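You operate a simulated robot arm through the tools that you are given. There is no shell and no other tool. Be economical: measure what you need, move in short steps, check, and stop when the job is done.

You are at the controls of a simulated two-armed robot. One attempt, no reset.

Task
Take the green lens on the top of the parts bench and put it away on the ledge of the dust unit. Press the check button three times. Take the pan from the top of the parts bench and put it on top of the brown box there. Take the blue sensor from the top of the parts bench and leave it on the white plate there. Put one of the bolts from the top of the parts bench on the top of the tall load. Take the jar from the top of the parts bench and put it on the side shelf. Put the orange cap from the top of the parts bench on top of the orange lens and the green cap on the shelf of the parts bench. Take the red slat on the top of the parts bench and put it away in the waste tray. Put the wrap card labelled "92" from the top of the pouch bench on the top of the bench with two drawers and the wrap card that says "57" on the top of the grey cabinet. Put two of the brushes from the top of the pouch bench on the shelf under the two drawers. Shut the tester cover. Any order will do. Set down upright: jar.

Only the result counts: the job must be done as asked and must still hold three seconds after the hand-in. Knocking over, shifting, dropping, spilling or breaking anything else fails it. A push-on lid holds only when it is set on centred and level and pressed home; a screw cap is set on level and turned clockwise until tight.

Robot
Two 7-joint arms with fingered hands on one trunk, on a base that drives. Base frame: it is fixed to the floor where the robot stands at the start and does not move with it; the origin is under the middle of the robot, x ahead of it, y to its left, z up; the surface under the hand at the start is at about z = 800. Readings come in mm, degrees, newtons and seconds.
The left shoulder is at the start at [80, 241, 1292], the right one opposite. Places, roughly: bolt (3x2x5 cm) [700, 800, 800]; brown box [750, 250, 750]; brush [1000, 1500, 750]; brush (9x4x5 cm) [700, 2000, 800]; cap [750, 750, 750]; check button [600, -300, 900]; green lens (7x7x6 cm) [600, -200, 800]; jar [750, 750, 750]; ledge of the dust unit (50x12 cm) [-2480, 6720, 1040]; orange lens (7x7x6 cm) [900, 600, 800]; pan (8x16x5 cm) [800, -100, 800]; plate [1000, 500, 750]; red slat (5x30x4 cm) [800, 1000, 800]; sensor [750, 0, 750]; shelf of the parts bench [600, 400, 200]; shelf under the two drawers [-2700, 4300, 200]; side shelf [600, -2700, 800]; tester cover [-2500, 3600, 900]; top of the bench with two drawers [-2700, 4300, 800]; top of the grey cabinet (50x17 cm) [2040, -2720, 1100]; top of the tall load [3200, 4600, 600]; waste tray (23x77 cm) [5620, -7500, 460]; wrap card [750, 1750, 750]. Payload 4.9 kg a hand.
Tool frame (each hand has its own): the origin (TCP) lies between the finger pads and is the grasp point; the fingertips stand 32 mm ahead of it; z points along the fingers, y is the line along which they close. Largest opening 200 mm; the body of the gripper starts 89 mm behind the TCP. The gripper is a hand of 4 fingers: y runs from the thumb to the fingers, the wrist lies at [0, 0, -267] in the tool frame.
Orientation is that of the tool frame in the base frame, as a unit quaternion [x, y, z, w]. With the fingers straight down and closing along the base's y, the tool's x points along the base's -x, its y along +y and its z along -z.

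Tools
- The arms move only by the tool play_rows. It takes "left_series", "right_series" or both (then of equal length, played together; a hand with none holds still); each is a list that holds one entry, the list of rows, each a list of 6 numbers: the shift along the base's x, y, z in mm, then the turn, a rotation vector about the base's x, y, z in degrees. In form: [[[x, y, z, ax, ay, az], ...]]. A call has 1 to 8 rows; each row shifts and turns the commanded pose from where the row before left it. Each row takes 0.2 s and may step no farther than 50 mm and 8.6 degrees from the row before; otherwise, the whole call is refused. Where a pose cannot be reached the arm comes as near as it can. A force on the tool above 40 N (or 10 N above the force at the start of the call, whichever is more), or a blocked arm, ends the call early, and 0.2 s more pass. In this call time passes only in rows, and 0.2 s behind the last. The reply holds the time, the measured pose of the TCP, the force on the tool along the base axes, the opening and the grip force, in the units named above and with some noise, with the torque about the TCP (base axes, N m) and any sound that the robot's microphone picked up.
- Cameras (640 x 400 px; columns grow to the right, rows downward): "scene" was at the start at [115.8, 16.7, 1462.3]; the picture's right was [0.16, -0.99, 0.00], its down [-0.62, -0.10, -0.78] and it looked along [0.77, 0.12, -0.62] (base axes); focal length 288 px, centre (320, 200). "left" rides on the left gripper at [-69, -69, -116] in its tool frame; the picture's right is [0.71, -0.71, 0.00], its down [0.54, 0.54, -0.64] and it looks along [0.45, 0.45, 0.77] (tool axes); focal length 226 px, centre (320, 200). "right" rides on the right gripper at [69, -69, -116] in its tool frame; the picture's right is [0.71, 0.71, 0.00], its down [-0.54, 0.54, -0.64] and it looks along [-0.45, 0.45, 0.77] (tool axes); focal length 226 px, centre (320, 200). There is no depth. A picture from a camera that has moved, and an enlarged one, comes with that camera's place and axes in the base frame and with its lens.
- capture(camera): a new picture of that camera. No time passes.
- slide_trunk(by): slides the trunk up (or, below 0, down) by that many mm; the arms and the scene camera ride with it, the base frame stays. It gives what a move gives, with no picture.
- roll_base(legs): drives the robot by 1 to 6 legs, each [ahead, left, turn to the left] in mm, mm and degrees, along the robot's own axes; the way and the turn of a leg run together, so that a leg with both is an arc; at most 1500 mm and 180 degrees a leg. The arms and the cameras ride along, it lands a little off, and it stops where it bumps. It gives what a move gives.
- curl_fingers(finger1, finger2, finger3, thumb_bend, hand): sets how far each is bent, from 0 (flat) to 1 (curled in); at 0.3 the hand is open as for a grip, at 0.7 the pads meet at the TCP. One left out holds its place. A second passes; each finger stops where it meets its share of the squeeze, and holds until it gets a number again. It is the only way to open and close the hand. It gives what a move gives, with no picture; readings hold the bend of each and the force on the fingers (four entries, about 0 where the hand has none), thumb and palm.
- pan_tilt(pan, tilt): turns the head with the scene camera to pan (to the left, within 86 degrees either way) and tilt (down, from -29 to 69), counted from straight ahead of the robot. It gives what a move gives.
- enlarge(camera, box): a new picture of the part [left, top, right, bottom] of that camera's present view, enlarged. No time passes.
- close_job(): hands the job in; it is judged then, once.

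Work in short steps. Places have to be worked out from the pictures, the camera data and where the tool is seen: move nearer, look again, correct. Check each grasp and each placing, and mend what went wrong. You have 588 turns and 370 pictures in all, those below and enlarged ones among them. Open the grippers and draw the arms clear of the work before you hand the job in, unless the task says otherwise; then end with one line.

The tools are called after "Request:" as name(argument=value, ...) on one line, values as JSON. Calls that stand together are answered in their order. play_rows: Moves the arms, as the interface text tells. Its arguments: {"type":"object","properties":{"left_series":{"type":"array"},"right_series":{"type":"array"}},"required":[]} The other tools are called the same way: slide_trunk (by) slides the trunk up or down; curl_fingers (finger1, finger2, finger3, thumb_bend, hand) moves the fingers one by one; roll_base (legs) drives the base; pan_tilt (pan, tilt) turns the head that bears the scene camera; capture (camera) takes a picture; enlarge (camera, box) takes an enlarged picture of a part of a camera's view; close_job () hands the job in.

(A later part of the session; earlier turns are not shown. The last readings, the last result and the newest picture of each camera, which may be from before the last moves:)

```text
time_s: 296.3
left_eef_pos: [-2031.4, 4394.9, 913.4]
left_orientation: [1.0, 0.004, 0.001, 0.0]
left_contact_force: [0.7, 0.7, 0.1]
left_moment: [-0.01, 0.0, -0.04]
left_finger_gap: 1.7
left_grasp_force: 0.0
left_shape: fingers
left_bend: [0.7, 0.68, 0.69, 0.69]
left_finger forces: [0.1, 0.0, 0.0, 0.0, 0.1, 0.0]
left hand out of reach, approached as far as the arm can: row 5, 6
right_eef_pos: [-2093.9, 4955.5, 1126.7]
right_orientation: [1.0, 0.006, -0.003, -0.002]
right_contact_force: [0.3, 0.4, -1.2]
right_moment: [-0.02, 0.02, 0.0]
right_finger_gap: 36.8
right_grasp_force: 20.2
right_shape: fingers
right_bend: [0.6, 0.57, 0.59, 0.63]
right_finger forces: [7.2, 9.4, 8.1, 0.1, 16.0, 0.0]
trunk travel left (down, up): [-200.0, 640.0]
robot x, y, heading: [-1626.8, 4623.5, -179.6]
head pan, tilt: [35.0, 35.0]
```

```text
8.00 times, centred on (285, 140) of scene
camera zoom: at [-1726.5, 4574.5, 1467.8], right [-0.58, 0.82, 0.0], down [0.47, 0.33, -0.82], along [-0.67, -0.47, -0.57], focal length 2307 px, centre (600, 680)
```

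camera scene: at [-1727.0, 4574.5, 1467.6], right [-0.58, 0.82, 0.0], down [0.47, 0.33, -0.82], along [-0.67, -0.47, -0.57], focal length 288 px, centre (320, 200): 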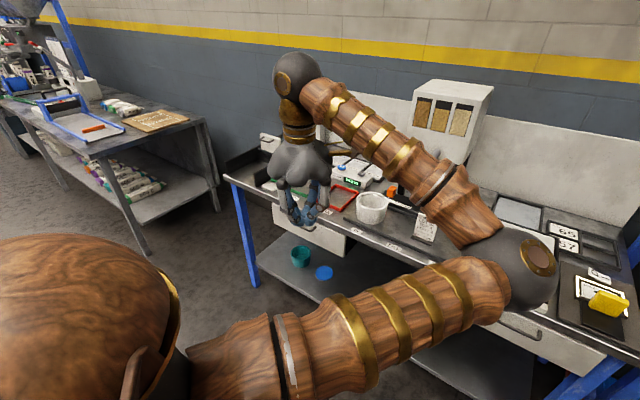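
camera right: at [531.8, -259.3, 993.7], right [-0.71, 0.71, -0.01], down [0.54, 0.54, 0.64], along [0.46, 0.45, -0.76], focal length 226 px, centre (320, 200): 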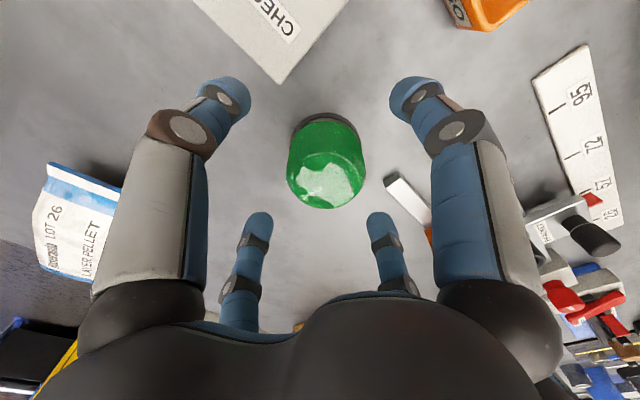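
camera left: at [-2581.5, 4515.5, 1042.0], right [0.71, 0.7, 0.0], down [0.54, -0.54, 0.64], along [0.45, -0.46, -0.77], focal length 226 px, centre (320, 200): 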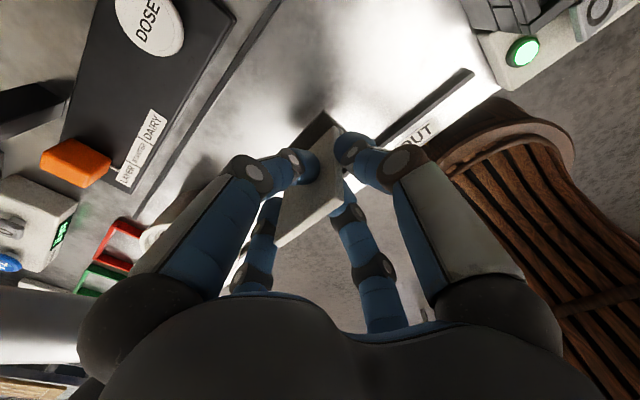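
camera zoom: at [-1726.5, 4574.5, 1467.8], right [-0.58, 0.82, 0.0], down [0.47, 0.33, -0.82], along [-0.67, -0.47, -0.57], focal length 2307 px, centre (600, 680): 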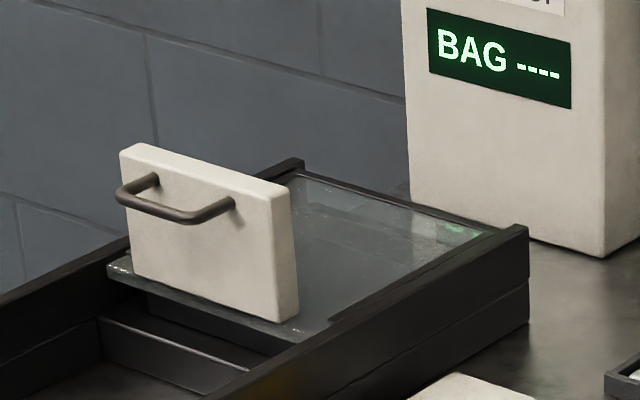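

The cover appears fully shut. Next the lens: raise the left hand and drive to the dust unit (y≈6700).

Request:
play_rows(left_series=[[[0, -30, 38, 0, 0, 0], [0, -30, 38, 0, 0, 0], [0, -30, 38, 0, 0, 0], [0, -20, 40, 0, 0, 0], [0, 0, 30, 0, 0, 0]]])

Request:
roll_base(legs=[[-300, 0, 0], [0, -1200, 0], [0, -700, 0]])

Request:
pan_tilt(pan=-5, tilt=25)

Request:
capture(camera="scene")

```text
time_s: 297.5
left_eef_pos: [-2025.3, 4283.0, 1100.1]
left_orientation: [1.0, 0.005, -0.001, 0.0]
left_contact_force: [0.7, 0.1, -0.2]
left_moment: [-0.03, 0.0, 0.0]
left_finger_gap: 1.6
left_grasp_force: 0.0
left_shape: fingers
left_bend: [0.7, 0.68, 0.69, 0.69]
left_finger forces: [0.1, 0.0, 0.1, 0.0, 0.0, 0.0]
right_eef_pos: [-2093.4, 4955.9, 1125.7]
right_orientation: [1.0, 0.006, -0.002, -0.001]
right_contact_force: [-0.8, 0.3, -1.6]
right_moment: [-0.04, 0.01, 0.0]
right_finger_gap: 36.5
right_grasp_force: 20.6
right_shape: fingers
right_bend: [0.6, 0.57, 0.59, 0.63]
right_finger forces: [7.1, 9.5, 8.1, 0.1, 16.0, 0.1]
trunk travel left (down, up): [-200.0, 640.0]
robot x, y, heading: [-1627.1, 4619.2, -179.6]
head pan, tilt: [35.0, 35.0]
```

```text
time_s: 308.6
left_eef_pos: [-1741.8, 6169.6, 1099.9]
left_orientation: [1.0, 0.013, 0.0, 0.0]
left_contact_force: [1.0, -0.1, -0.4]
left_moment: [0.01, 0.04, -0.01]
left_finger_gap: 1.5
left_grasp_force: 0.0
left_shape: fingers
left_bend: [0.7, 0.68, 0.69, 0.69]
left_finger forces: [0.0, 0.0, 0.0, 0.1, 0.0, 0.0]
right_eef_pos: [-1822.1, 6841.3, 1127.0]
right_orientation: [1.0, 0.015, -0.003, -0.002]
right_contact_force: [0.3, 0.6, -1.3]
right_moment: [0.04, 0.02, 0.01]
right_finger_gap: 36.6
right_grasp_force: 20.9
right_shape: fingers
right_bend: [0.6, 0.57, 0.59, 0.63]
right_finger forces: [7.0, 9.6, 8.0, 0.1, 16.0, 0.0]
trunk travel left (down, up): [-200.0, 640.0]
robot x, y, heading: [-1348.1, 6518.5, -178.7]
head pan, tilt: [35.0, 35.0]
```

```text
time_s: 309.7
left_eef_pos: [-1742.7, 6171.7, 1098.9]
left_orientation: [1.0, 0.013, 0.001, 0.0]
left_contact_force: [0.1, 0.2, 1.2]
left_moment: [-0.02, 0.01, -0.01]
left_finger_gap: 1.8
left_grasp_force: 0.1
left_shape: fingers
left_bend: [0.7, 0.68, 0.69, 0.69]
left_finger forces: [0.1, 0.0, 0.0, 0.1, 0.0, 0.1]
right_eef_pos: [-1823.0, 6842.9, 1125.3]
right_orientation: [1.0, 0.015, -0.003, -0.002]
right_contact_force: [0.6, -0.4, -0.7]
right_moment: [0.01, -0.01, 0.02]
right_finger_gap: 36.5
right_grasp_force: 20.7
right_shape: fingers
right_bend: [0.6, 0.57, 0.59, 0.63]
right_finger forces: [7.1, 9.6, 8.0, 0.0, 16.0, 0.0]
trunk travel left (down, up): [-200.0, 640.0]
robot x, y, heading: [-1347.2, 6517.9, -178.8]
head pan, tilt: [-5.0, 25.0]
```

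```text
248 pictures are left
camera scene: at [-1469.4, 6525.6, 1483.4], right [0.06, 1.0, 0.0], down [0.42, -0.03, -0.91], along [-0.9, 0.06, -0.42], focal length 288 px, centre (320, 200)
```

scene: 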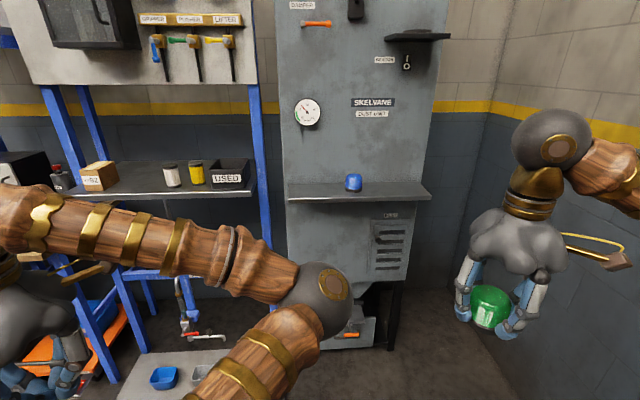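

Request:
enlarge(camera="scene", box=[270, 130, 450, 250])

```text
3.33 times, centred on (360, 190) of scene
camera zoom: at [-1469.4, 6525.6, 1483.4], right [0.06, 1.0, 0.0], down [0.42, -0.03, -0.91], along [-0.9, 0.06, -0.42], focal length 961 px, centre (187, 233)
```

zoom: 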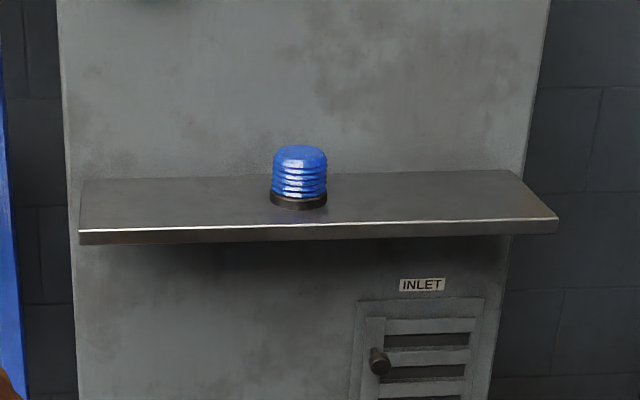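

The ledge (blue lens in its middle) spans about x -2430…-2585. I drive in 370 mm, turn the hand 45° so the palm clears the unit's face, and aim for [-2480,6850].

Request:
roll_base(legs=[[370, 0, -1.2]])

Request:
play_rows(right_series=[[[0, 0, 15, 0, 0, 7.5], [0, 0, 15, 0, 0, 7.5], [0, 0, 15, 0, 0, 7.5], [0, 0, 0, 0, 0, 7.5], [-30, 0, 0, 0, 0, 7.5], [-40, 0, 0, 0, 0, 7.5], [-40, 0, 0, 0, 0, 0], [-40, 0, 0, 0, 0, 0]]])

Request:
capture(camera="scene")

Request:
capture(camera="right")

```text
time_s: 312.1
left_eef_pos: [-2118.2, 6172.5, 1100.6]
left_orientation: [1.0, 0.003, 0.0, 0.0]
left_contact_force: [-0.4, 0.9, -0.3]
left_moment: [0.03, 0.0, 0.01]
left_finger_gap: 1.6
left_grasp_force: 0.1
left_shape: fingers
left_bend: [0.7, 0.68, 0.69, 0.69]
left_finger forces: [0.0, 0.1, 0.0, 0.1, 0.1, 0.0]
right_eef_pos: [-2184.5, 6846.8, 1127.2]
right_orientation: [1.0, 0.006, -0.003, -0.001]
right_contact_force: [0.0, 0.6, -0.3]
right_moment: [-0.02, -0.04, -0.01]
right_finger_gap: 36.3
right_grasp_force: 20.4
right_shape: fingers
right_bend: [0.6, 0.57, 0.59, 0.63]
right_finger forces: [7.0, 9.6, 8.0, 0.0, 16.1, 0.0]
trunk travel left (down, up): [-200.0, 640.0]
robot x, y, heading: [-1716.8, 6510.6, -179.8]
head pan, tilt: [-5.0, 25.0]
```

```text
time_s: 313.9
left_eef_pos: [-2120.0, 6173.0, 1098.6]
left_orientation: [1.0, 0.002, 0.001, 0.0]
left_contact_force: [-0.5, -0.1, -0.2]
left_moment: [-0.03, -0.05, 0.0]
left_finger_gap: 1.8
left_grasp_force: 0.0
left_shape: fingers
left_bend: [0.7, 0.68, 0.69, 0.69]
left_finger forces: [0.1, 0.0, 0.0, 0.0, 0.0, 0.1]
right_eef_pos: [-2335.5, 6845.3, 1171.4]
right_orientation: [0.922, 0.387, -0.002, -0.001]
right_contact_force: [-0.3, 0.1, -1.5]
right_moment: [0.0, -0.03, 0.0]
right_finger_gap: 36.6
right_grasp_force: 20.3
right_shape: fingers
right_bend: [0.6, 0.57, 0.59, 0.64]
right_finger forces: [7.1, 9.8, 8.1, 0.0, 16.1, 0.1]
trunk travel left (down, up): [-200.0, 640.0]
robot x, y, heading: [-1716.8, 6511.2, -179.9]
head pan, tilt: [-5.0, 25.0]
```

```text
246 pictures are left
camera scene: at [-1839.8, 6522.0, 1483.2], right [0.08, 1.0, 0.0], down [0.42, -0.03, -0.91], along [-0.9, 0.07, -0.42], focal length 288 px, centre (320, 200)
```

scene: 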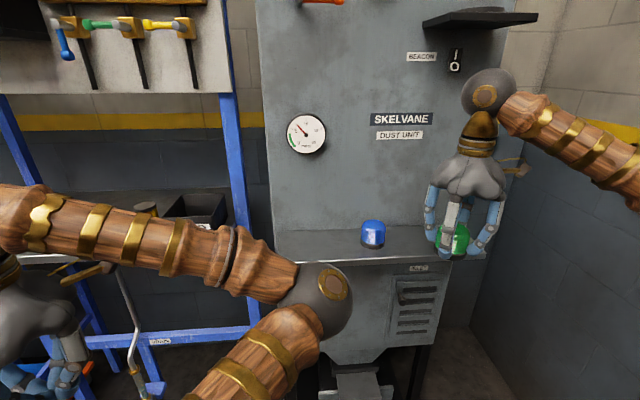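

```text
245 pictures are left
camera right: at [-2336.2, 6943.1, 1285.5], right [1.0, 0.01, 0.0], down [0.01, -0.77, 0.64], along [0.0, -0.64, -0.77], focal length 226 px, centre (320, 200)
```

right: 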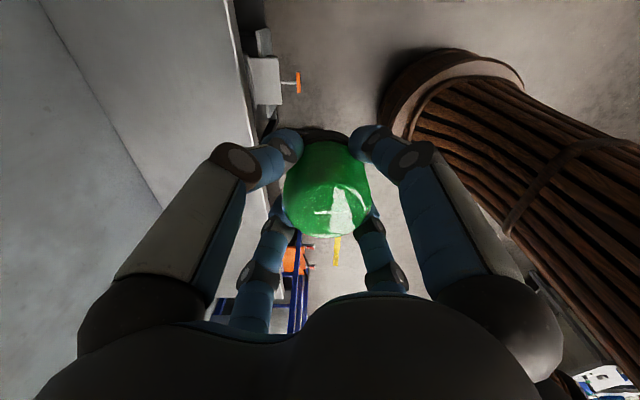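

Blue lens gives a check: ledge mid x≈-2490. I move the green lens to x≈-2468, y≈6845 and lower it.

Request:
play_rows(right_series=[[[-44, 0, 0, 0, 0, 0], [-44, 0, 0, 0, 0, 0], [-44, 0, 0, 0, 0, 0], [0, 0, -25, 0, 0, 0], [0, 0, -20, 0, 0, 0]]])

Request:
enlarge(camera="scene", box=[340, 120, 520, 290])

Request:
capture(camera="right")

```text
time_s: 315.1
left_eef_pos: [-2118.2, 6172.9, 1098.8]
left_orientation: [1.0, 0.003, 0.0, -0.001]
left_contact_force: [0.4, -0.1, 0.7]
left_moment: [-0.02, 0.01, 0.01]
left_finger_gap: 1.7
left_grasp_force: 0.1
left_shape: fingers
left_bend: [0.7, 0.68, 0.69, 0.69]
left_finger forces: [0.0, 0.0, 0.0, 0.0, 0.0, 0.0]
right_eef_pos: [-2468.0, 6847.2, 1125.7]
right_orientation: [0.922, 0.387, -0.002, -0.001]
right_contact_force: [-0.9, -0.8, -0.8]
right_moment: [0.01, -0.03, 0.0]
right_finger_gap: 36.6
right_grasp_force: 20.3
right_shape: fingers
right_bend: [0.6, 0.57, 0.59, 0.64]
right_finger forces: [7.0, 9.7, 7.9, 0.0, 15.9, 0.1]
trunk travel left (down, up): [-200.0, 640.0]
robot x, y, heading: [-1715.6, 6512.3, -179.8]
head pan, tilt: [-5.0, 25.0]
```

```text
2.35 times, centred on (430, 205) of scene
camera zoom: at [-1838.5, 6522.9, 1483.4], right [0.08, 1.0, 0.0], down [0.42, -0.04, -0.91], along [-0.9, 0.07, -0.42], focal length 679 px, centre (61, 188)
```

zoom: 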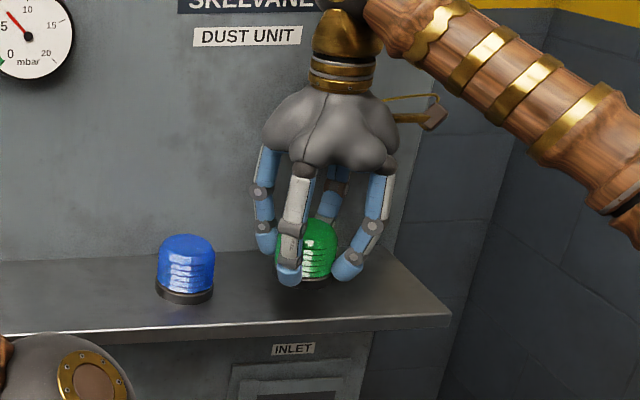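

```text
243 pictures are left
camera right: at [-2467.5, 6944.9, 1241.2], right [1.0, 0.01, -0.01], down [0.01, -0.77, 0.64], along [0.0, -0.64, -0.77], focal length 226 px, centre (320, 200)
```

right: 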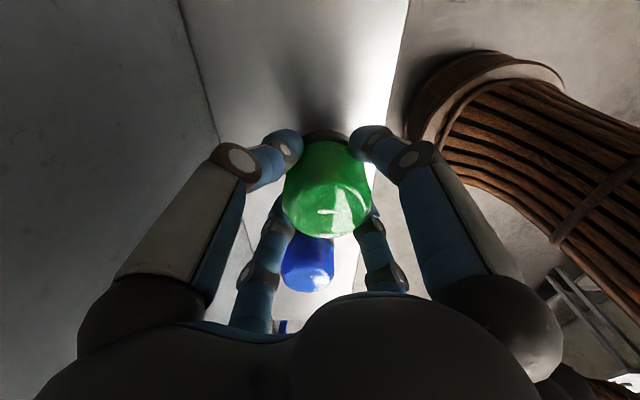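

Well over the ledge. Lower to contact.

Request:
play_rows(right_series=[[[0, 0, -12, 0, 0, 0], [0, 0, -8, 0, 0, 0], [0, 0, -5, 0, 0, 0], [0, 0, -3, 0, 0, 0], [0, 0, -3, 0, 0, 0]]])

Request:
play_rows(right_series=[[[0, 0, -2.5, 0, 0, 0], [0, 0, -2.5, 0, 0, 0]]])

```text
time_s: 316.3
left_eef_pos: [-2116.6, 6172.6, 1100.5]
left_orientation: [1.0, 0.002, -0.001, -0.002]
left_contact_force: [0.6, 0.5, 0.4]
left_moment: [-0.01, -0.01, 0.0]
left_finger_gap: 1.7
left_grasp_force: 0.0
left_shape: fingers
left_bend: [0.7, 0.68, 0.69, 0.69]
left_finger forces: [0.1, 0.0, 0.0, 0.0, 0.0, 0.1]
right_eef_pos: [-2463.9, 6844.8, 1098.9]
right_orientation: [0.922, 0.387, -0.006, -0.002]
right_contact_force: [-5.9, 3.5, 28.4]
right_moment: [-0.11, 0.02, 0.03]
right_finger_gap: 36.6
right_grasp_force: 27.0
right_shape: fingers
right_bend: [0.6, 0.57, 0.59, 0.63]
right_finger forces: [9.5, 11.4, 10.6, 0.0, 22.6, 0.1]
trunk travel left (down, up): [-200.0, 640.0]
robot x, y, heading: [-1713.4, 6513.7, -179.8]
head pan, tilt: [-5.0, 25.0]
```

```text
time_s: 316.7
left_eef_pos: [-2117.1, 6173.1, 1099.6]
left_orientation: [1.0, 0.002, 0.0, -0.001]
left_contact_force: [-0.2, 0.0, 0.2]
left_moment: [-0.03, -0.02, 0.0]
left_finger_gap: 1.5
left_grasp_force: 0.0
left_shape: fingers
left_bend: [0.7, 0.68, 0.69, 0.69]
left_finger forces: [0.0, 0.0, 0.0, 0.1, 0.0, 0.0]
right_eef_pos: [-2464.6, 6846.0, 1099.1]
right_orientation: [0.922, 0.386, -0.007, -0.003]
right_contact_force: [2.3, 0.7, 22.9]
right_moment: [-0.25, -0.33, 0.03]
right_finger_gap: 36.3
right_grasp_force: 24.9
right_shape: fingers
right_bend: [0.59, 0.56, 0.59, 0.63]
right_finger forces: [10.4, 12.9, 10.1, 0.0, 17.3, 0.1]
trunk travel left (down, up): [-200.0, 640.0]
robot x, y, heading: [-1717.1, 6513.2, -179.6]
head pan, tilt: [-5.0, 25.0]
stopped in row 2 (right hand): the force on the tool passed its limit at 42 N (the readings are from after the stop); the commanded pose is now the measured one
```

Standing on the ledge. Ease, release, rise.

Request:
play_rows(right_series=[[[0, 0, 2, 0, 0, 0]]])

Request:
curl_fingers(hand="right", finger1=0.45, finger2=0.45, finger3=0.45, thumb_bend=0.45)

Request:
play_rows(right_series=[[[0, 0, 15, 0, 0, 0], [0, 0, 40, 0, 0, 0], [0, 0, 40, 0, 0, 0], [30, 0, 20, 0, 0, -7.5], [45, 0, 0, 0, 0, -7.5], [45, 0, 0, 0, 0, -7.5], [45, 0, 0, 0, 0, -7.5], [45, 0, 0, 0, 0, -7.5]]])

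Request:
enlarge(camera="scene", box=[340, 120, 520, 290])

```text
time_s: 317.1
left_eef_pos: [-2116.6, 6173.0, 1099.6]
left_orientation: [1.0, 0.003, -0.001, -0.001]
left_contact_force: [0.4, 0.3, -0.7]
left_moment: [-0.02, 0.04, -0.02]
left_finger_gap: 1.6
left_grasp_force: 0.1
left_shape: fingers
left_bend: [0.7, 0.68, 0.69, 0.69]
left_finger forces: [0.0, 0.0, 0.0, 0.2, 0.0, 0.0]
right_eef_pos: [-2465.0, 6846.1, 1099.0]
right_orientation: [0.922, 0.387, -0.006, -0.002]
right_contact_force: [-1.7, 1.0, 20.2]
right_moment: [-0.14, -0.12, -0.01]
right_finger_gap: 36.8
right_grasp_force: 24.5
right_shape: fingers
right_bend: [0.59, 0.56, 0.59, 0.63]
right_finger forces: [9.8, 11.6, 10.4, 0.1, 18.5, 0.0]
trunk travel left (down, up): [-200.0, 640.0]
robot x, y, heading: [-1719.5, 6512.5, -179.9]
head pan, tilt: [-5.0, 25.0]
```

```text
time_s: 318.1
left_eef_pos: [-2119.1, 6173.5, 1098.7]
left_orientation: [1.0, 0.002, 0.0, 0.0]
left_contact_force: [-0.4, 0.3, 0.3]
left_moment: [0.01, 0.02, 0.0]
left_finger_gap: 1.5
left_grasp_force: 0.0
left_shape: fingers
left_bend: [0.7, 0.68, 0.69, 0.69]
left_finger forces: [0.1, 0.0, 0.0, 0.0, 0.0, 0.0]
right_eef_pos: [-2465.6, 6846.3, 1098.8]
right_orientation: [0.922, 0.387, -0.005, -0.002]
right_contact_force: [0.8, 0.3, -0.4]
right_moment: [0.06, 0.0, 0.02]
right_finger_gap: 87.3
right_grasp_force: 0.1
right_shape: fingers
right_bend: [0.45, 0.45, 0.45, 0.45]
right_finger forces: [0.0, 0.1, 0.1, 0.0, 0.1, 0.1]
trunk travel left (down, up): [-200.0, 640.0]
robot x, y, heading: [-1716.9, 6515.6, -179.7]
head pan, tilt: [-5.0, 25.0]
```

```text
time_s: 319.9
left_eef_pos: [-2117.5, 6174.1, 1099.4]
left_orientation: [1.0, 0.002, -0.002, 0.0]
left_contact_force: [0.8, -0.4, -0.4]
left_moment: [-0.01, 0.04, 0.01]
left_finger_gap: 1.7
left_grasp_force: 0.1
left_shape: fingers
left_bend: [0.7, 0.68, 0.69, 0.69]
left_finger forces: [0.0, 0.0, 0.0, 0.0, 0.0, 0.0]
right_eef_pos: [-2254.1, 6845.9, 1213.0]
right_orientation: [0.998, 0.069, -0.004, -0.003]
right_contact_force: [-0.3, -0.9, 0.4]
right_moment: [0.03, 0.04, 0.02]
right_finger_gap: 87.1
right_grasp_force: 0.0
right_shape: fingers
right_bend: [0.45, 0.45, 0.45, 0.45]
right_finger forces: [0.0, 0.0, 0.1, 0.0, 0.1, 0.2]
trunk travel left (down, up): [-200.0, 640.0]
robot x, y, heading: [-1718.2, 6514.0, -179.7]
head pan, tilt: [-5.0, 25.0]
```

```text
2.35 times, centred on (430, 205) of scene
camera zoom: at [-1836.1, 6523.1, 1483.6], right [0.08, 1.0, 0.0], down [0.42, -0.04, -0.91], along [-0.9, 0.07, -0.42], focal length 679 px, centre (61, 188)
```

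zoom: 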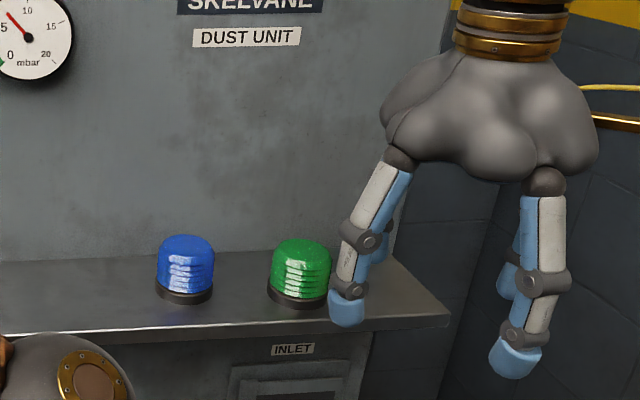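

Green lens is on the ledge. Now back to the far side of the pouch bench for the brushes; I also restore hand posture on the way.

Request:
roll_base(legs=[[-380, 0, 0], [0, 1200, 0], [0, 1200, 0], [0, 1060, 0]])

Request:
curl_fingers(hand="left", finger1=0.5, finger2=0.5, finger3=0.5, thumb_bend=0.5)

```text
time_s: 338.8
left_eef_pos: [-1764.1, 2689.9, 1099.1]
left_orientation: [1.0, -0.006, 0.001, 0.0]
left_contact_force: [0.4, 0.0, -0.3]
left_moment: [0.0, 0.0, 0.01]
left_finger_gap: 1.6
left_grasp_force: 0.1
left_shape: fingers
left_bend: [0.7, 0.68, 0.69, 0.69]
left_finger forces: [0.1, 0.0, 0.0, 0.0, 0.0, 0.0]
right_eef_pos: [-1890.9, 3363.7, 1211.4]
right_orientation: [0.998, 0.061, -0.004, -0.004]
right_contact_force: [0.3, 0.1, 0.4]
right_moment: [0.02, -0.02, 0.0]
right_finger_gap: 87.2
right_grasp_force: 0.1
right_shape: fingers
right_bend: [0.45, 0.45, 0.45, 0.45]
right_finger forces: [0.0, 0.0, 0.0, 0.0, 0.1, 0.0]
trunk travel left (down, up): [-200.0, 640.0]
robot x, y, heading: [-1355.8, 3021.1, 179.3]
head pan, tilt: [-5.0, 25.0]
```

```text
time_s: 339.8
left_eef_pos: [-1764.3, 2689.7, 1098.9]
left_orientation: [1.0, -0.006, -0.001, 0.0]
left_contact_force: [0.6, 0.6, -0.1]
left_moment: [0.02, -0.02, 0.01]
left_finger_gap: 68.8
left_grasp_force: 0.1
left_shape: fingers
left_bend: [0.5, 0.5, 0.5, 0.5]
left_finger forces: [0.0, 0.1, 0.1, 0.1, 0.0, 0.0]
right_eef_pos: [-1891.2, 3363.6, 1211.2]
right_orientation: [0.998, 0.061, -0.004, -0.003]
right_contact_force: [0.8, -0.4, -0.2]
right_moment: [0.03, -0.03, -0.03]
right_finger_gap: 86.9
right_grasp_force: 0.1
right_shape: fingers
right_bend: [0.45, 0.45, 0.45, 0.45]
right_finger forces: [0.0, 0.0, 0.1, 0.0, 0.0, 0.1]
trunk travel left (down, up): [-200.0, 640.0]
robot x, y, heading: [-1357.8, 3017.0, 179.2]
head pan, tilt: [-5.0, 25.0]
```

Request:
roll_base(legs=[[-1500, 0, 0.8], [-1340, 0, 0], [0, 1230, 0]])

Request:
pan_tilt(pan=0, tilt=45)

Request:
capture(camera="scene")

```text
time_s: 359.4
left_eef_pos: [1063.1, 1437.9, 1100.1]
left_orientation: [1.0, -0.003, 0.0, 0.0]
left_contact_force: [0.5, 0.1, 0.2]
left_moment: [-0.01, 0.0, 0.01]
left_finger_gap: 68.8
left_grasp_force: 0.0
left_shape: fingers
left_bend: [0.5, 0.5, 0.5, 0.5]
left_finger forces: [0.0, 0.0, 0.1, 0.0, 0.0, 0.1]
right_eef_pos: [932.0, 2111.8, 1211.2]
right_orientation: [0.998, 0.065, -0.003, -0.003]
right_contact_force: [0.2, 0.4, 0.1]
right_moment: [0.0, -0.01, -0.01]
right_finger_gap: 87.1
right_grasp_force: 0.1
right_shape: fingers
right_bend: [0.45, 0.45, 0.45, 0.45]
right_finger forces: [0.1, 0.0, 0.0, 0.0, 0.1, 0.1]
trunk travel left (down, up): [-200.0, 640.0]
robot x, y, heading: [1471.7, 1774.4, 179.5]
head pan, tilt: [-5.0, 25.0]
```

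```text
time_s: 360.2
left_eef_pos: [1064.7, 1437.1, 1098.5]
left_orientation: [1.0, -0.003, 0.0, 0.0]
left_contact_force: [-0.6, 0.6, -0.1]
left_moment: [-0.01, 0.01, -0.02]
left_finger_gap: 68.7
left_grasp_force: 0.0
left_shape: fingers
left_bend: [0.5, 0.5, 0.5, 0.5]
left_finger forces: [0.0, 0.1, 0.0, 0.1, 0.1, 0.0]
right_eef_pos: [933.6, 2110.7, 1212.4]
right_orientation: [0.998, 0.064, -0.003, -0.003]
right_contact_force: [0.1, -0.3, -0.1]
right_moment: [-0.03, -0.03, -0.01]
right_finger_gap: 87.0
right_grasp_force: 0.1
right_shape: fingers
right_bend: [0.45, 0.45, 0.45, 0.45]
right_finger forces: [0.0, 0.0, 0.0, 0.0, 0.1, 0.0]
trunk travel left (down, up): [-200.0, 640.0]
robot x, y, heading: [1469.2, 1772.0, 179.8]
head pan, tilt: [0.0, 45.0]
```

```text
241 pictures are left
camera scene: at [1358.2, 1775.6, 1452.9], right [0.01, 1.0, 0.0], down [0.71, 0.0, -0.71], along [-0.71, 0.0, -0.71], focal length 288 px, centre (320, 200)
```

scene: 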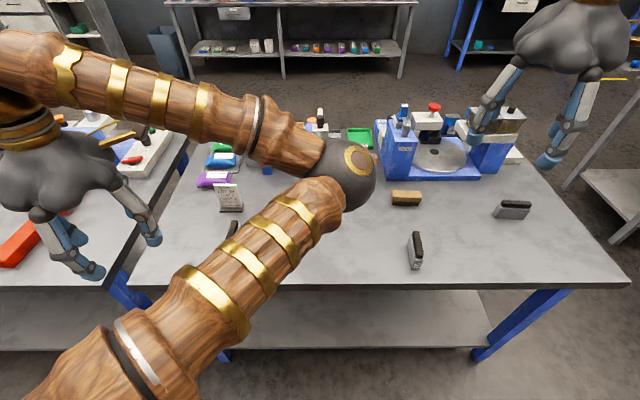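

Request:
enlarge(camera="scene", box=[370, 170, 550, 280])

```text
3.56 times, centred on (460, 225) of scene
camera zoom: at [1358.2, 1775.6, 1452.9], right [0.01, 1.0, 0.0], down [0.71, 0.0, -0.71], along [-0.71, 0.0, -0.71], focal length 1025 px, centre (-178, 111)
```

zoom: 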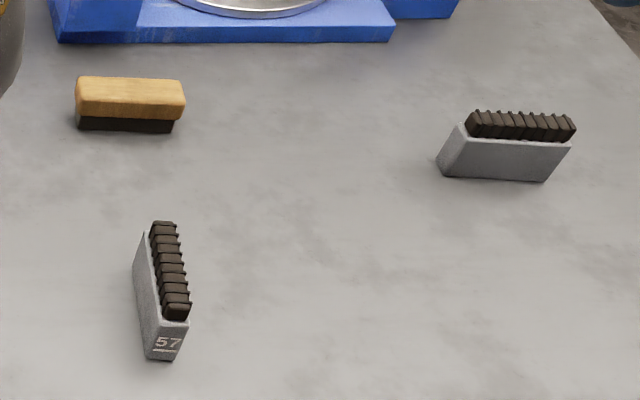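

The grey numbered blocks with black tufts ("57", "72", a third) are the multiple brushes; I'll take "57" ([914,2025]) with the right hand and "72" (~[875,1546]) with the left. Position both hands above.

Request:
curl_fingers(hand="right", finger1=0.35, finger2=0.52, finger3=0.35, thumb_bend=0.52)

Request:
curl_fingers(hand="left", finger1=0.35, finger2=0.52, finger3=0.35, thumb_bend=0.52)

Request:
play_rows(left_series=[[[-30, 18, 0, 0, 0, 0], [-32, 18, 0, 0, 0, 0], [-32, 18, 0, 0, 0, 0], [-32, 18, 0, 0, 0, 0], [-32, 18, 0, 0, 0, 0], [-31, 19, -20, 0, 0, 0], [0, 0, -45, 0, 0, 0], [0, 0, -35, 0, 0, 0]]], right_series=[[[-4, -20, -30, 0, 0, -6.7], [-4, -20, -30, 0, 0, -6.7], [-4, -20, -30, 0, 0, 0], [-4, -24, -30, 0, 0, 0], [-3, 0, -35, 0, 0, 0], [0, 0, -35, 0, 0, 0], [0, 0, -20, 0, 0, 0], [0, 0, 0, 0, 0, 0]]])

Request:
capture(camera="left")

Request:
capture(camera="right")

```text
time_s: 361.2
left_eef_pos: [1064.3, 1437.5, 1099.2]
left_orientation: [1.0, -0.003, 0.001, 0.0]
left_contact_force: [-0.2, 0.2, 0.3]
left_moment: [-0.02, -0.02, 0.01]
left_finger_gap: 69.0
left_grasp_force: 0.0
left_shape: fingers
left_bend: [0.5, 0.5, 0.5, 0.5]
left_finger forces: [0.0, 0.0, 0.0, 0.0, 0.0, 0.0]
right_eef_pos: [932.6, 2110.9, 1212.8]
right_orientation: [0.998, 0.064, -0.003, -0.003]
right_contact_force: [0.1, 0.1, -0.5]
right_moment: [0.02, -0.03, 0.0]
right_finger_gap: 96.6
right_grasp_force: 0.1
right_shape: fingers
right_bend: [0.35, 0.52, 0.35, 0.52]
right_finger forces: [0.0, 0.0, 0.1, 0.0, 0.0, 0.0]
trunk travel left (down, up): [-200.0, 640.0]
robot x, y, heading: [1472.1, 1770.6, 179.5]
head pan, tilt: [0.0, 45.0]
```

```text
time_s: 362.2
left_eef_pos: [1064.1, 1437.9, 1098.4]
left_orientation: [1.0, -0.003, 0.0, -0.001]
left_contact_force: [0.4, 0.5, 0.2]
left_moment: [-0.01, 0.0, -0.03]
left_finger_gap: 96.6
left_grasp_force: 0.1
left_shape: fingers
left_bend: [0.35, 0.52, 0.35, 0.52]
left_finger forces: [0.0, 0.0, 0.1, 0.2, 0.1, 0.0]
right_eef_pos: [932.4, 2110.8, 1211.5]
right_orientation: [0.998, 0.065, -0.004, -0.003]
right_contact_force: [0.1, 0.6, 0.2]
right_moment: [-0.02, -0.02, 0.0]
right_finger_gap: 96.7
right_grasp_force: 0.1
right_shape: fingers
right_bend: [0.35, 0.52, 0.35, 0.52]
right_finger forces: [0.0, 0.0, 0.0, 0.0, 0.1, 0.1]
trunk travel left (down, up): [-200.0, 640.0]
robot x, y, heading: [1468.1, 1774.0, 179.5]
head pan, tilt: [0.0, 45.0]
```

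```text
time_s: 364.0
left_eef_pos: [875.3, 1546.6, 999.5]
left_orientation: [1.0, -0.003, 0.001, -0.001]
left_contact_force: [0.8, -0.1, -1.3]
left_moment: [0.03, -0.03, 0.02]
left_finger_gap: 97.1
left_grasp_force: 0.0
left_shape: fingers
left_bend: [0.35, 0.52, 0.35, 0.52]
left_finger forces: [0.0, 0.1, 0.1, 0.0, 0.0, 0.0]
right_eef_pos: [912.0, 2026.4, 1003.6]
right_orientation: [0.999, -0.052, -0.003, -0.004]
right_contact_force: [0.7, -1.0, 0.7]
right_moment: [0.02, 0.0, 0.02]
right_finger_gap: 96.8
right_grasp_force: 0.1
right_shape: fingers
right_bend: [0.35, 0.52, 0.35, 0.52]
right_finger forces: [0.0, 0.0, 0.0, 0.1, 0.1, 0.1]
trunk travel left (down, up): [-200.0, 640.0]
robot x, y, heading: [1470.7, 1772.4, 179.5]
head pan, tilt: [0.0, 45.0]
```

```text
239 pictures are left
camera left: at [805.9, 1616.2, 1115.7], right [0.71, 0.7, 0.0], down [0.54, -0.55, 0.64], along [0.45, -0.46, -0.77], focal length 226 px, centre (320, 200)
```

left: 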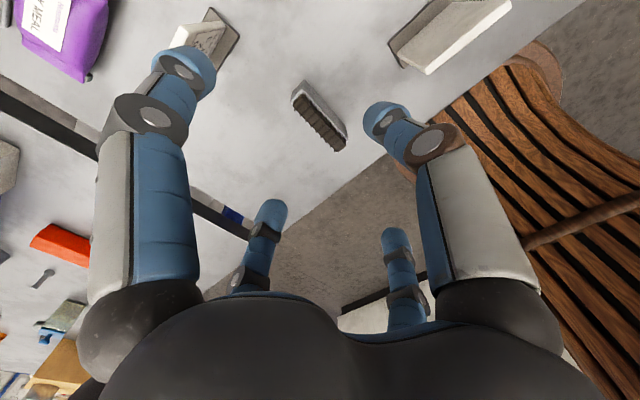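

```text
238 pictures are left
camera right: at [988.8, 2086.3, 1118.8], right [0.63, -0.78, -0.01], down [-0.59, -0.49, 0.64], along [-0.51, -0.4, -0.77], focal length 226 px, centre (320, 200)
```

right: 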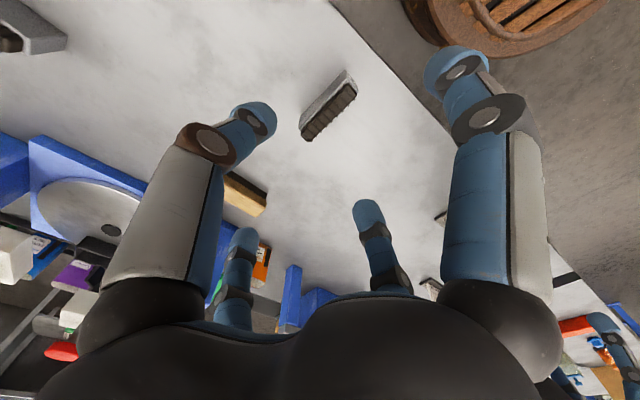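

Both brushes are located: "72" at [877,1547] (yaw -9°), "57" at [916,2023]. Align and descend with both hands.

Request:
play_rows(left_series=[[[1, 0, -30, 0, 0, -4.5], [1, 0, -35, 0, 0, -4.5], [0, 0, -35, 0, 0, 0], [0, 0, -30, 0, 0, 0]]], right_series=[[[2, -2, -30, 0, 0, 0], [2, -1, -35, 0, 0, 0], [0, 0, -35, 0, 0, 0], [0, 0, -32, 0, 0, 0]]])

Request:
capture(camera="left")

Request:
capture(camera="right")

```text
time_s: 365.0
left_eef_pos: [877.7, 1547.1, 870.5]
left_orientation: [0.997, -0.081, 0.001, -0.001]
left_contact_force: [0.4, -0.1, -1.4]
left_moment: [0.01, 0.0, 0.01]
left_finger_gap: 96.7
left_grasp_force: 0.1
left_shape: fingers
left_bend: [0.35, 0.52, 0.35, 0.52]
left_finger forces: [0.0, 0.1, 0.0, 0.1, 0.1, 0.1]
right_eef_pos: [916.2, 2025.2, 870.0]
right_orientation: [0.999, -0.052, -0.003, -0.003]
right_contact_force: [0.5, -0.4, 0.2]
right_moment: [-0.02, 0.01, 0.0]
right_finger_gap: 96.8
right_grasp_force: 0.0
right_shape: fingers
right_bend: [0.35, 0.52, 0.35, 0.52]
right_finger forces: [0.1, 0.0, 0.1, 0.0, 0.1, 0.0]
trunk travel left (down, up): [-200.0, 640.0]
robot x, y, heading: [1468.6, 1776.9, 179.5]
head pan, tilt: [0.0, 45.0]
```

```text
237 pictures are left
camera left: at [820.4, 1625.4, 986.3], right [0.81, 0.58, 0.0], down [0.45, -0.62, 0.64], along [0.38, -0.52, -0.77], focal length 226 px, centre (320, 200)
```

left: 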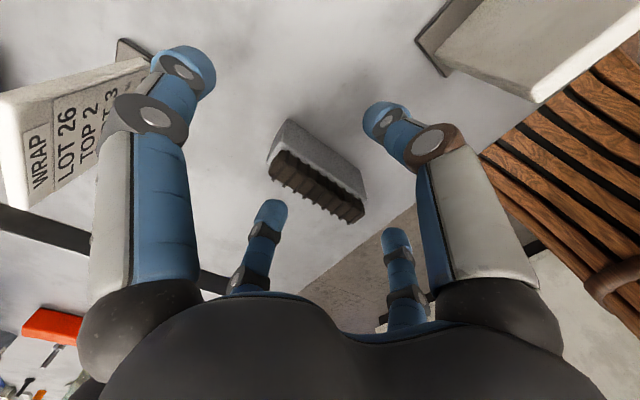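

```text
236 pictures are left
camera right: at [992.6, 2086.0, 985.8], right [0.63, -0.78, -0.01], down [-0.59, -0.49, 0.64], along [-0.51, -0.4, -0.77], focal length 226 px, centre (320, 200)
```

right: 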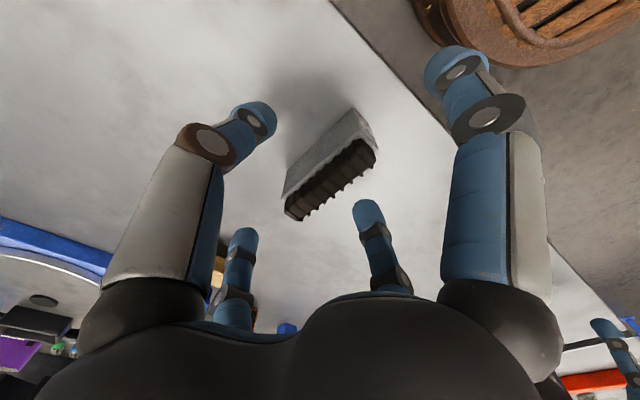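

Both centred. Descend the last 20 mm and close.

Request:
play_rows(left_series=[[[1, -2, -12, 0, 0, 0], [0, 0, -8, 0, 0, 0]]], right_series=[[[6, -2, -12, 0, 0, 0], [0, 0, -8, 0, 0, 0]]])

Request:
curl_fingers(hand="left", finger2=0.7, thumb_bend=0.7)

Request:
curl_fingers(hand="right", finger2=0.7, thumb_bend=0.7)

Request:
curl_fingers(hand="left", finger1=0.7, finger3=0.7)

Request:
curl_fingers(hand="right", finger1=0.7, finger3=0.7)

Request:
play_rows(left_series=[[[0, 0, 10, 0, 0, 0], [0, 0, 30, 0, 0, 0], [0, 0, 45, 0, 0, 0], [0, 0, 45, 0, 0, 0], [0, 0, 45, 0, 0, 0], [0, 0, 45, 0, 0, 0]]], right_series=[[[0, 0, 10, 0, 0, 0], [0, 0, 30, 0, 0, 0], [0, 0, 45, 0, 0, 0], [0, 0, 45, 0, 0, 0], [0, 0, 45, 0, 0, 0], [0, 0, 45, 0, 0, 0]]])

Request:
capture(camera="left")

Request:
capture(camera="right")

```text
time_s: 365.6
left_eef_pos: [879.1, 1543.6, 849.9]
left_orientation: [0.997, -0.081, -0.001, -0.001]
left_contact_force: [1.4, -0.1, -1.0]
left_moment: [0.02, 0.01, 0.02]
left_finger_gap: 97.0
left_grasp_force: 0.0
left_shape: fingers
left_bend: [0.35, 0.52, 0.35, 0.52]
left_finger forces: [0.1, 0.0, 0.0, 0.1, 0.1, 0.0]
right_eef_pos: [924.5, 2022.4, 851.2]
right_orientation: [0.999, -0.053, -0.003, -0.004]
right_contact_force: [0.1, 0.2, -0.7]
right_moment: [0.0, -0.02, 0.02]
right_finger_gap: 96.5
right_grasp_force: 0.0
right_shape: fingers
right_bend: [0.35, 0.52, 0.35, 0.52]
right_finger forces: [0.1, 0.1, 0.1, 0.0, 0.0, 0.0]
trunk travel left (down, up): [-200.0, 640.0]
robot x, y, heading: [1469.4, 1774.4, 179.7]
head pan, tilt: [0.0, 45.0]
```

```text
time_s: 366.6
left_eef_pos: [878.8, 1545.0, 850.1]
left_orientation: [0.997, -0.081, 0.0, -0.001]
left_contact_force: [0.6, -0.1, 0.6]
left_moment: [0.01, 0.0, -0.01]
left_finger_gap: 83.9
left_grasp_force: 5.5
left_shape: fingers
left_bend: [0.35, 0.66, 0.35, 0.68]
left_finger forces: [0.0, 5.7, 0.1, 0.0, 6.2, 0.1]
right_eef_pos: [924.2, 2023.4, 850.6]
right_orientation: [0.999, -0.052, -0.003, -0.003]
right_contact_force: [-0.1, 0.3, 0.1]
right_moment: [0.01, -0.02, 0.0]
right_finger_gap: 96.6
right_grasp_force: 0.0
right_shape: fingers
right_bend: [0.35, 0.52, 0.35, 0.52]
right_finger forces: [0.0, 0.1, 0.0, 0.1, 0.0, 0.0]
trunk travel left (down, up): [-200.0, 640.0]
robot x, y, heading: [1470.7, 1772.1, 179.6]
head pan, tilt: [0.0, 45.0]
```

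```text
time_s: 367.6
left_eef_pos: [879.6, 1545.6, 850.8]
left_orientation: [0.997, -0.081, 0.001, 0.0]
left_contact_force: [-0.4, 0.4, -0.2]
left_moment: [0.0, -0.01, -0.01]
left_finger_gap: 83.9
left_grasp_force: 5.5
left_shape: fingers
left_bend: [0.35, 0.66, 0.35, 0.68]
left_finger forces: [0.1, 5.7, 0.0, 0.0, 6.1, 0.0]
right_eef_pos: [924.1, 2022.9, 849.9]
right_orientation: [0.999, -0.052, -0.004, -0.004]
right_contact_force: [-0.2, 1.3, 1.6]
right_moment: [0.0, 0.01, -0.03]
right_finger_gap: 83.8
right_grasp_force: 6.4
right_shape: fingers
right_bend: [0.35, 0.66, 0.35, 0.68]
right_finger forces: [0.0, 5.7, 0.1, 0.0, 6.5, 0.1]
trunk travel left (down, up): [-200.0, 640.0]
robot x, y, heading: [1469.8, 1773.4, 179.6]
head pan, tilt: [0.0, 45.0]
```

```text
time_s: 368.6
left_eef_pos: [879.9, 1544.3, 850.2]
left_orientation: [0.997, -0.081, 0.0, 0.0]
left_contact_force: [-0.5, -0.1, 2.0]
left_moment: [-0.06, 0.02, 0.05]
left_finger_gap: 37.6
left_grasp_force: 14.0
left_shape: fingers
left_bend: [0.55, 0.66, 0.54, 0.68]
left_finger forces: [8.0, 5.5, 8.1, 0.1, 5.9, 0.1]
right_eef_pos: [924.5, 2022.7, 851.2]
right_orientation: [0.999, -0.053, -0.003, -0.003]
right_contact_force: [0.3, -0.2, 1.4]
right_moment: [0.03, 0.02, 0.0]
right_finger_gap: 83.9
right_grasp_force: 6.1
right_shape: fingers
right_bend: [0.35, 0.66, 0.35, 0.68]
right_finger forces: [0.0, 5.7, 0.1, 0.1, 6.7, 0.0]
trunk travel left (down, up): [-200.0, 640.0]
robot x, y, heading: [1472.8, 1768.8, 179.5]
head pan, tilt: [0.0, 45.0]
```

```text
time_s: 369.6
left_eef_pos: [879.0, 1545.2, 850.5]
left_orientation: [0.997, -0.081, 0.0, 0.0]
left_contact_force: [-0.9, 0.9, 1.3]
left_moment: [-0.04, 0.02, 0.02]
left_finger_gap: 37.3
left_grasp_force: 13.7
left_shape: fingers
left_bend: [0.55, 0.66, 0.54, 0.68]
left_finger forces: [8.1, 5.4, 8.0, 0.1, 5.9, 0.1]
right_eef_pos: [923.8, 2023.4, 850.4]
right_orientation: [0.999, -0.053, -0.004, -0.004]
right_contact_force: [0.0, 0.6, 2.6]
right_moment: [-0.04, 0.01, -0.01]
right_finger_gap: 34.7
right_grasp_force: 14.4
right_shape: fingers
right_bend: [0.56, 0.66, 0.53, 0.68]
right_finger forces: [8.1, 5.7, 8.6, 0.0, 6.2, 0.1]
trunk travel left (down, up): [-200.0, 640.0]
robot x, y, heading: [1467.3, 1771.4, 179.5]
head pan, tilt: [0.0, 45.0]
```

```text
time_s: 371.0
left_eef_pos: [878.8, 1544.1, 1070.1]
left_orientation: [0.997, -0.081, 0.0, -0.001]
left_contact_force: [-1.3, -0.1, -1.9]
left_moment: [0.01, 0.03, 0.0]
left_finger_gap: 37.5
left_grasp_force: 13.1
left_shape: fingers
left_bend: [0.55, 0.66, 0.54, 0.68]
left_finger forces: [7.9, 5.1, 7.9, 0.0, 5.6, 0.1]
right_eef_pos: [925.3, 2020.8, 1070.5]
right_orientation: [0.999, -0.053, -0.004, -0.003]
right_contact_force: [0.5, 0.2, -1.7]
right_moment: [0.02, -0.03, 0.02]
right_finger_gap: 34.6
right_grasp_force: 14.1
right_shape: fingers
right_bend: [0.56, 0.66, 0.53, 0.68]
right_finger forces: [7.9, 5.3, 8.7, 0.0, 5.8, 0.1]
trunk travel left (down, up): [-200.0, 640.0]
robot x, y, heading: [1467.9, 1776.3, 179.6]
head pan, tilt: [0.0, 45.0]
```

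```text
235 pictures are left
camera left: at [821.2, 1622.6, 1186.2], right [0.81, 0.58, 0.0], down [0.45, -0.62, 0.64], along [0.37, -0.52, -0.77], focal length 226 px, centre (320, 200)
```

left: 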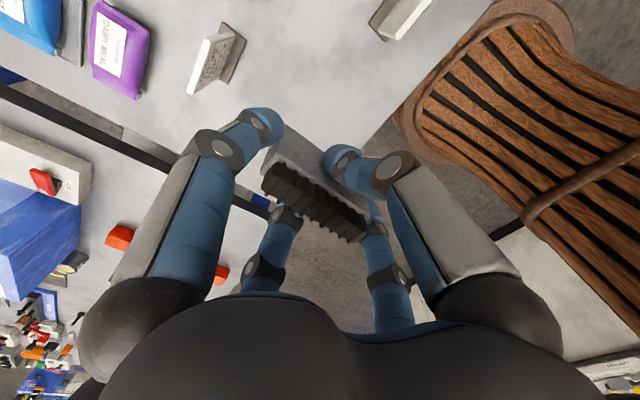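

```text
234 pictures are left
camera right: at [1001.4, 2081.3, 1185.8], right [0.63, -0.78, -0.01], down [-0.59, -0.49, 0.64], along [-0.51, -0.4, -0.77], focal length 226 px, centre (320, 200)
```

right: 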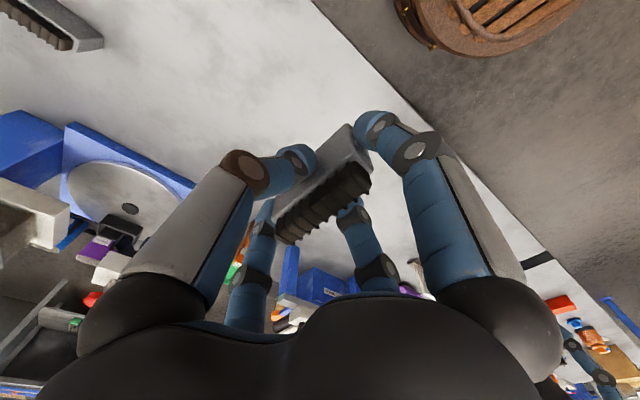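

Both brushes are held. Before leaving I check the remaining bench for any other brush-like objects.

Request:
pan_tilt(pan=-10, tilt=38)

Request:
capture(camera="scene")

```text
time_s: 371.8
left_eef_pos: [878.6, 1543.8, 1067.7]
left_orientation: [0.997, -0.081, 0.001, -0.001]
left_contact_force: [-0.6, 0.0, -1.6]
left_moment: [0.0, -0.01, 0.0]
left_finger_gap: 37.3
left_grasp_force: 13.2
left_shape: fingers
left_bend: [0.55, 0.66, 0.54, 0.68]
left_finger forces: [7.9, 5.2, 7.8, 0.2, 5.5, 0.1]
right_eef_pos: [923.7, 2021.7, 1068.6]
right_orientation: [0.999, -0.052, -0.003, -0.004]
right_contact_force: [-0.6, 0.3, -0.9]
right_moment: [0.02, 0.0, 0.02]
right_finger_gap: 34.9
right_grasp_force: 13.6
right_shape: fingers
right_bend: [0.56, 0.66, 0.53, 0.68]
right_finger forces: [7.7, 5.3, 8.7, 0.0, 5.7, 0.0]
trunk travel left (down, up): [-200.0, 640.0]
robot x, y, heading: [1468.6, 1772.6, 179.5]
head pan, tilt: [-10.0, 38.0]
```

```text
233 pictures are left
camera scene: at [1353.9, 1790.6, 1463.0], right [0.18, 0.98, 0.0], down [0.61, -0.11, -0.79], along [-0.77, 0.14, -0.62], focal length 288 px, centre (320, 200)
```

scene: 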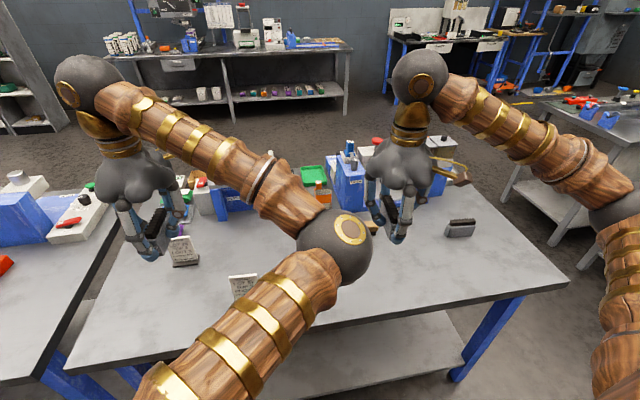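

No other candidates. Now I carry both brushes to the drawer bench, stopping short of it at about (-1150,4290).

Request:
roll_base(legs=[[0, -1270, 0.4], [1500, 0, 0], [1120, 0, 0], [0, -1240, 0]])

Request:
slide_trunk(by=-200)

Request:
pan_tilt(pan=0, tilt=35)

Request:
capture(camera="scene")

```text
time_s: 396.5
left_eef_pos: [-1811.6, 3972.2, 1069.0]
left_orientation: [0.998, -0.064, 0.0, -0.001]
left_contact_force: [-0.2, 0.7, -1.0]
left_moment: [-0.01, 0.0, 0.02]
left_finger_gap: 37.2
left_grasp_force: 13.1
left_shape: fingers
left_bend: [0.55, 0.66, 0.54, 0.68]
left_finger forces: [7.9, 5.2, 7.8, 0.0, 5.5, 0.0]
right_eef_pos: [-1784.0, 4450.0, 1069.1]
right_orientation: [0.999, -0.034, -0.003, -0.004]
right_contact_force: [-1.3, -0.4, -1.2]
right_moment: [-0.01, 0.04, -0.04]
right_finger_gap: 34.5
right_grasp_force: 13.9
right_shape: fingers
right_bend: [0.56, 0.66, 0.53, 0.68]
right_finger forces: [7.8, 5.4, 8.7, 0.0, 5.7, 0.0]
trunk travel left (down, up): [-200.0, 640.0]
robot x, y, heading: [-1228.9, 4219.6, -178.2]
head pan, tilt: [-10.0, 38.0]
```

```text
time_s: 398.6
left_eef_pos: [-1811.8, 3971.1, 869.7]
left_orientation: [0.998, -0.063, 0.0, -0.001]
left_contact_force: [0.1, 0.8, -0.4]
left_moment: [-0.03, -0.04, -0.01]
left_finger_gap: 37.0
left_grasp_force: 12.8
left_shape: fingers
left_bend: [0.55, 0.66, 0.54, 0.68]
left_finger forces: [8.0, 5.1, 7.9, 0.0, 5.5, 0.1]
right_eef_pos: [-1782.5, 4450.5, 869.7]
right_orientation: [0.999, -0.033, -0.004, -0.003]
right_contact_force: [0.4, -0.3, 0.0]
right_moment: [0.03, 0.0, 0.02]
right_finger_gap: 34.4
right_grasp_force: 14.1
right_shape: fingers
right_bend: [0.56, 0.66, 0.53, 0.68]
right_finger forces: [7.9, 5.4, 8.7, 0.0, 5.8, 0.1]
trunk travel left (down, up): [0.0, 840.0]
robot x, y, heading: [-1226.7, 4224.1, -178.2]
head pan, tilt: [-10.0, 38.0]
```

```text
time_s: 399.4
left_eef_pos: [-1811.1, 3971.1, 869.0]
left_orientation: [0.998, -0.063, 0.001, 0.0]
left_contact_force: [-0.5, 0.1, -1.0]
left_moment: [0.02, -0.04, -0.03]
left_finger_gap: 37.3
left_grasp_force: 13.1
left_shape: fingers
left_bend: [0.55, 0.66, 0.54, 0.68]
left_finger forces: [7.9, 5.2, 7.8, 0.1, 5.4, 0.1]
right_eef_pos: [-1783.6, 4450.0, 868.4]
right_orientation: [0.999, -0.033, -0.004, -0.003]
right_contact_force: [0.2, -0.4, -2.5]
right_moment: [-0.03, 0.0, -0.01]
right_finger_gap: 34.4
right_grasp_force: 13.6
right_shape: fingers
right_bend: [0.56, 0.66, 0.53, 0.68]
right_finger forces: [7.9, 5.4, 8.7, 0.1, 5.7, 0.1]
trunk travel left (down, up): [0.0, 840.0]
robot x, y, heading: [-1227.7, 4222.3, -178.4]
head pan, tilt: [0.0, 35.0]
```

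```text
232 pictures are left
camera scene: at [-1346.6, 4220.6, 1267.6], right [-0.03, 1.0, 0.0], down [0.57, 0.02, -0.82], along [-0.82, -0.03, -0.57], focal length 288 px, centre (320, 200)
```

scene: 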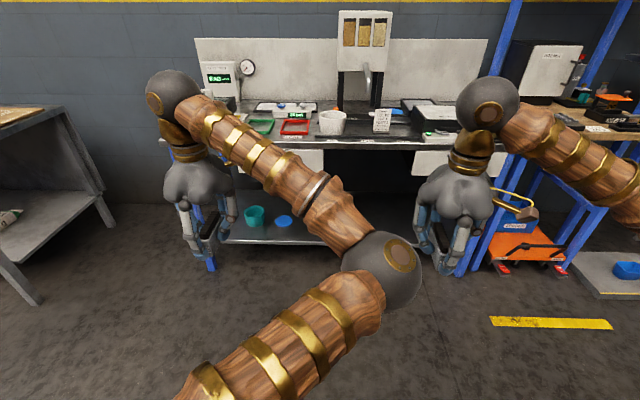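

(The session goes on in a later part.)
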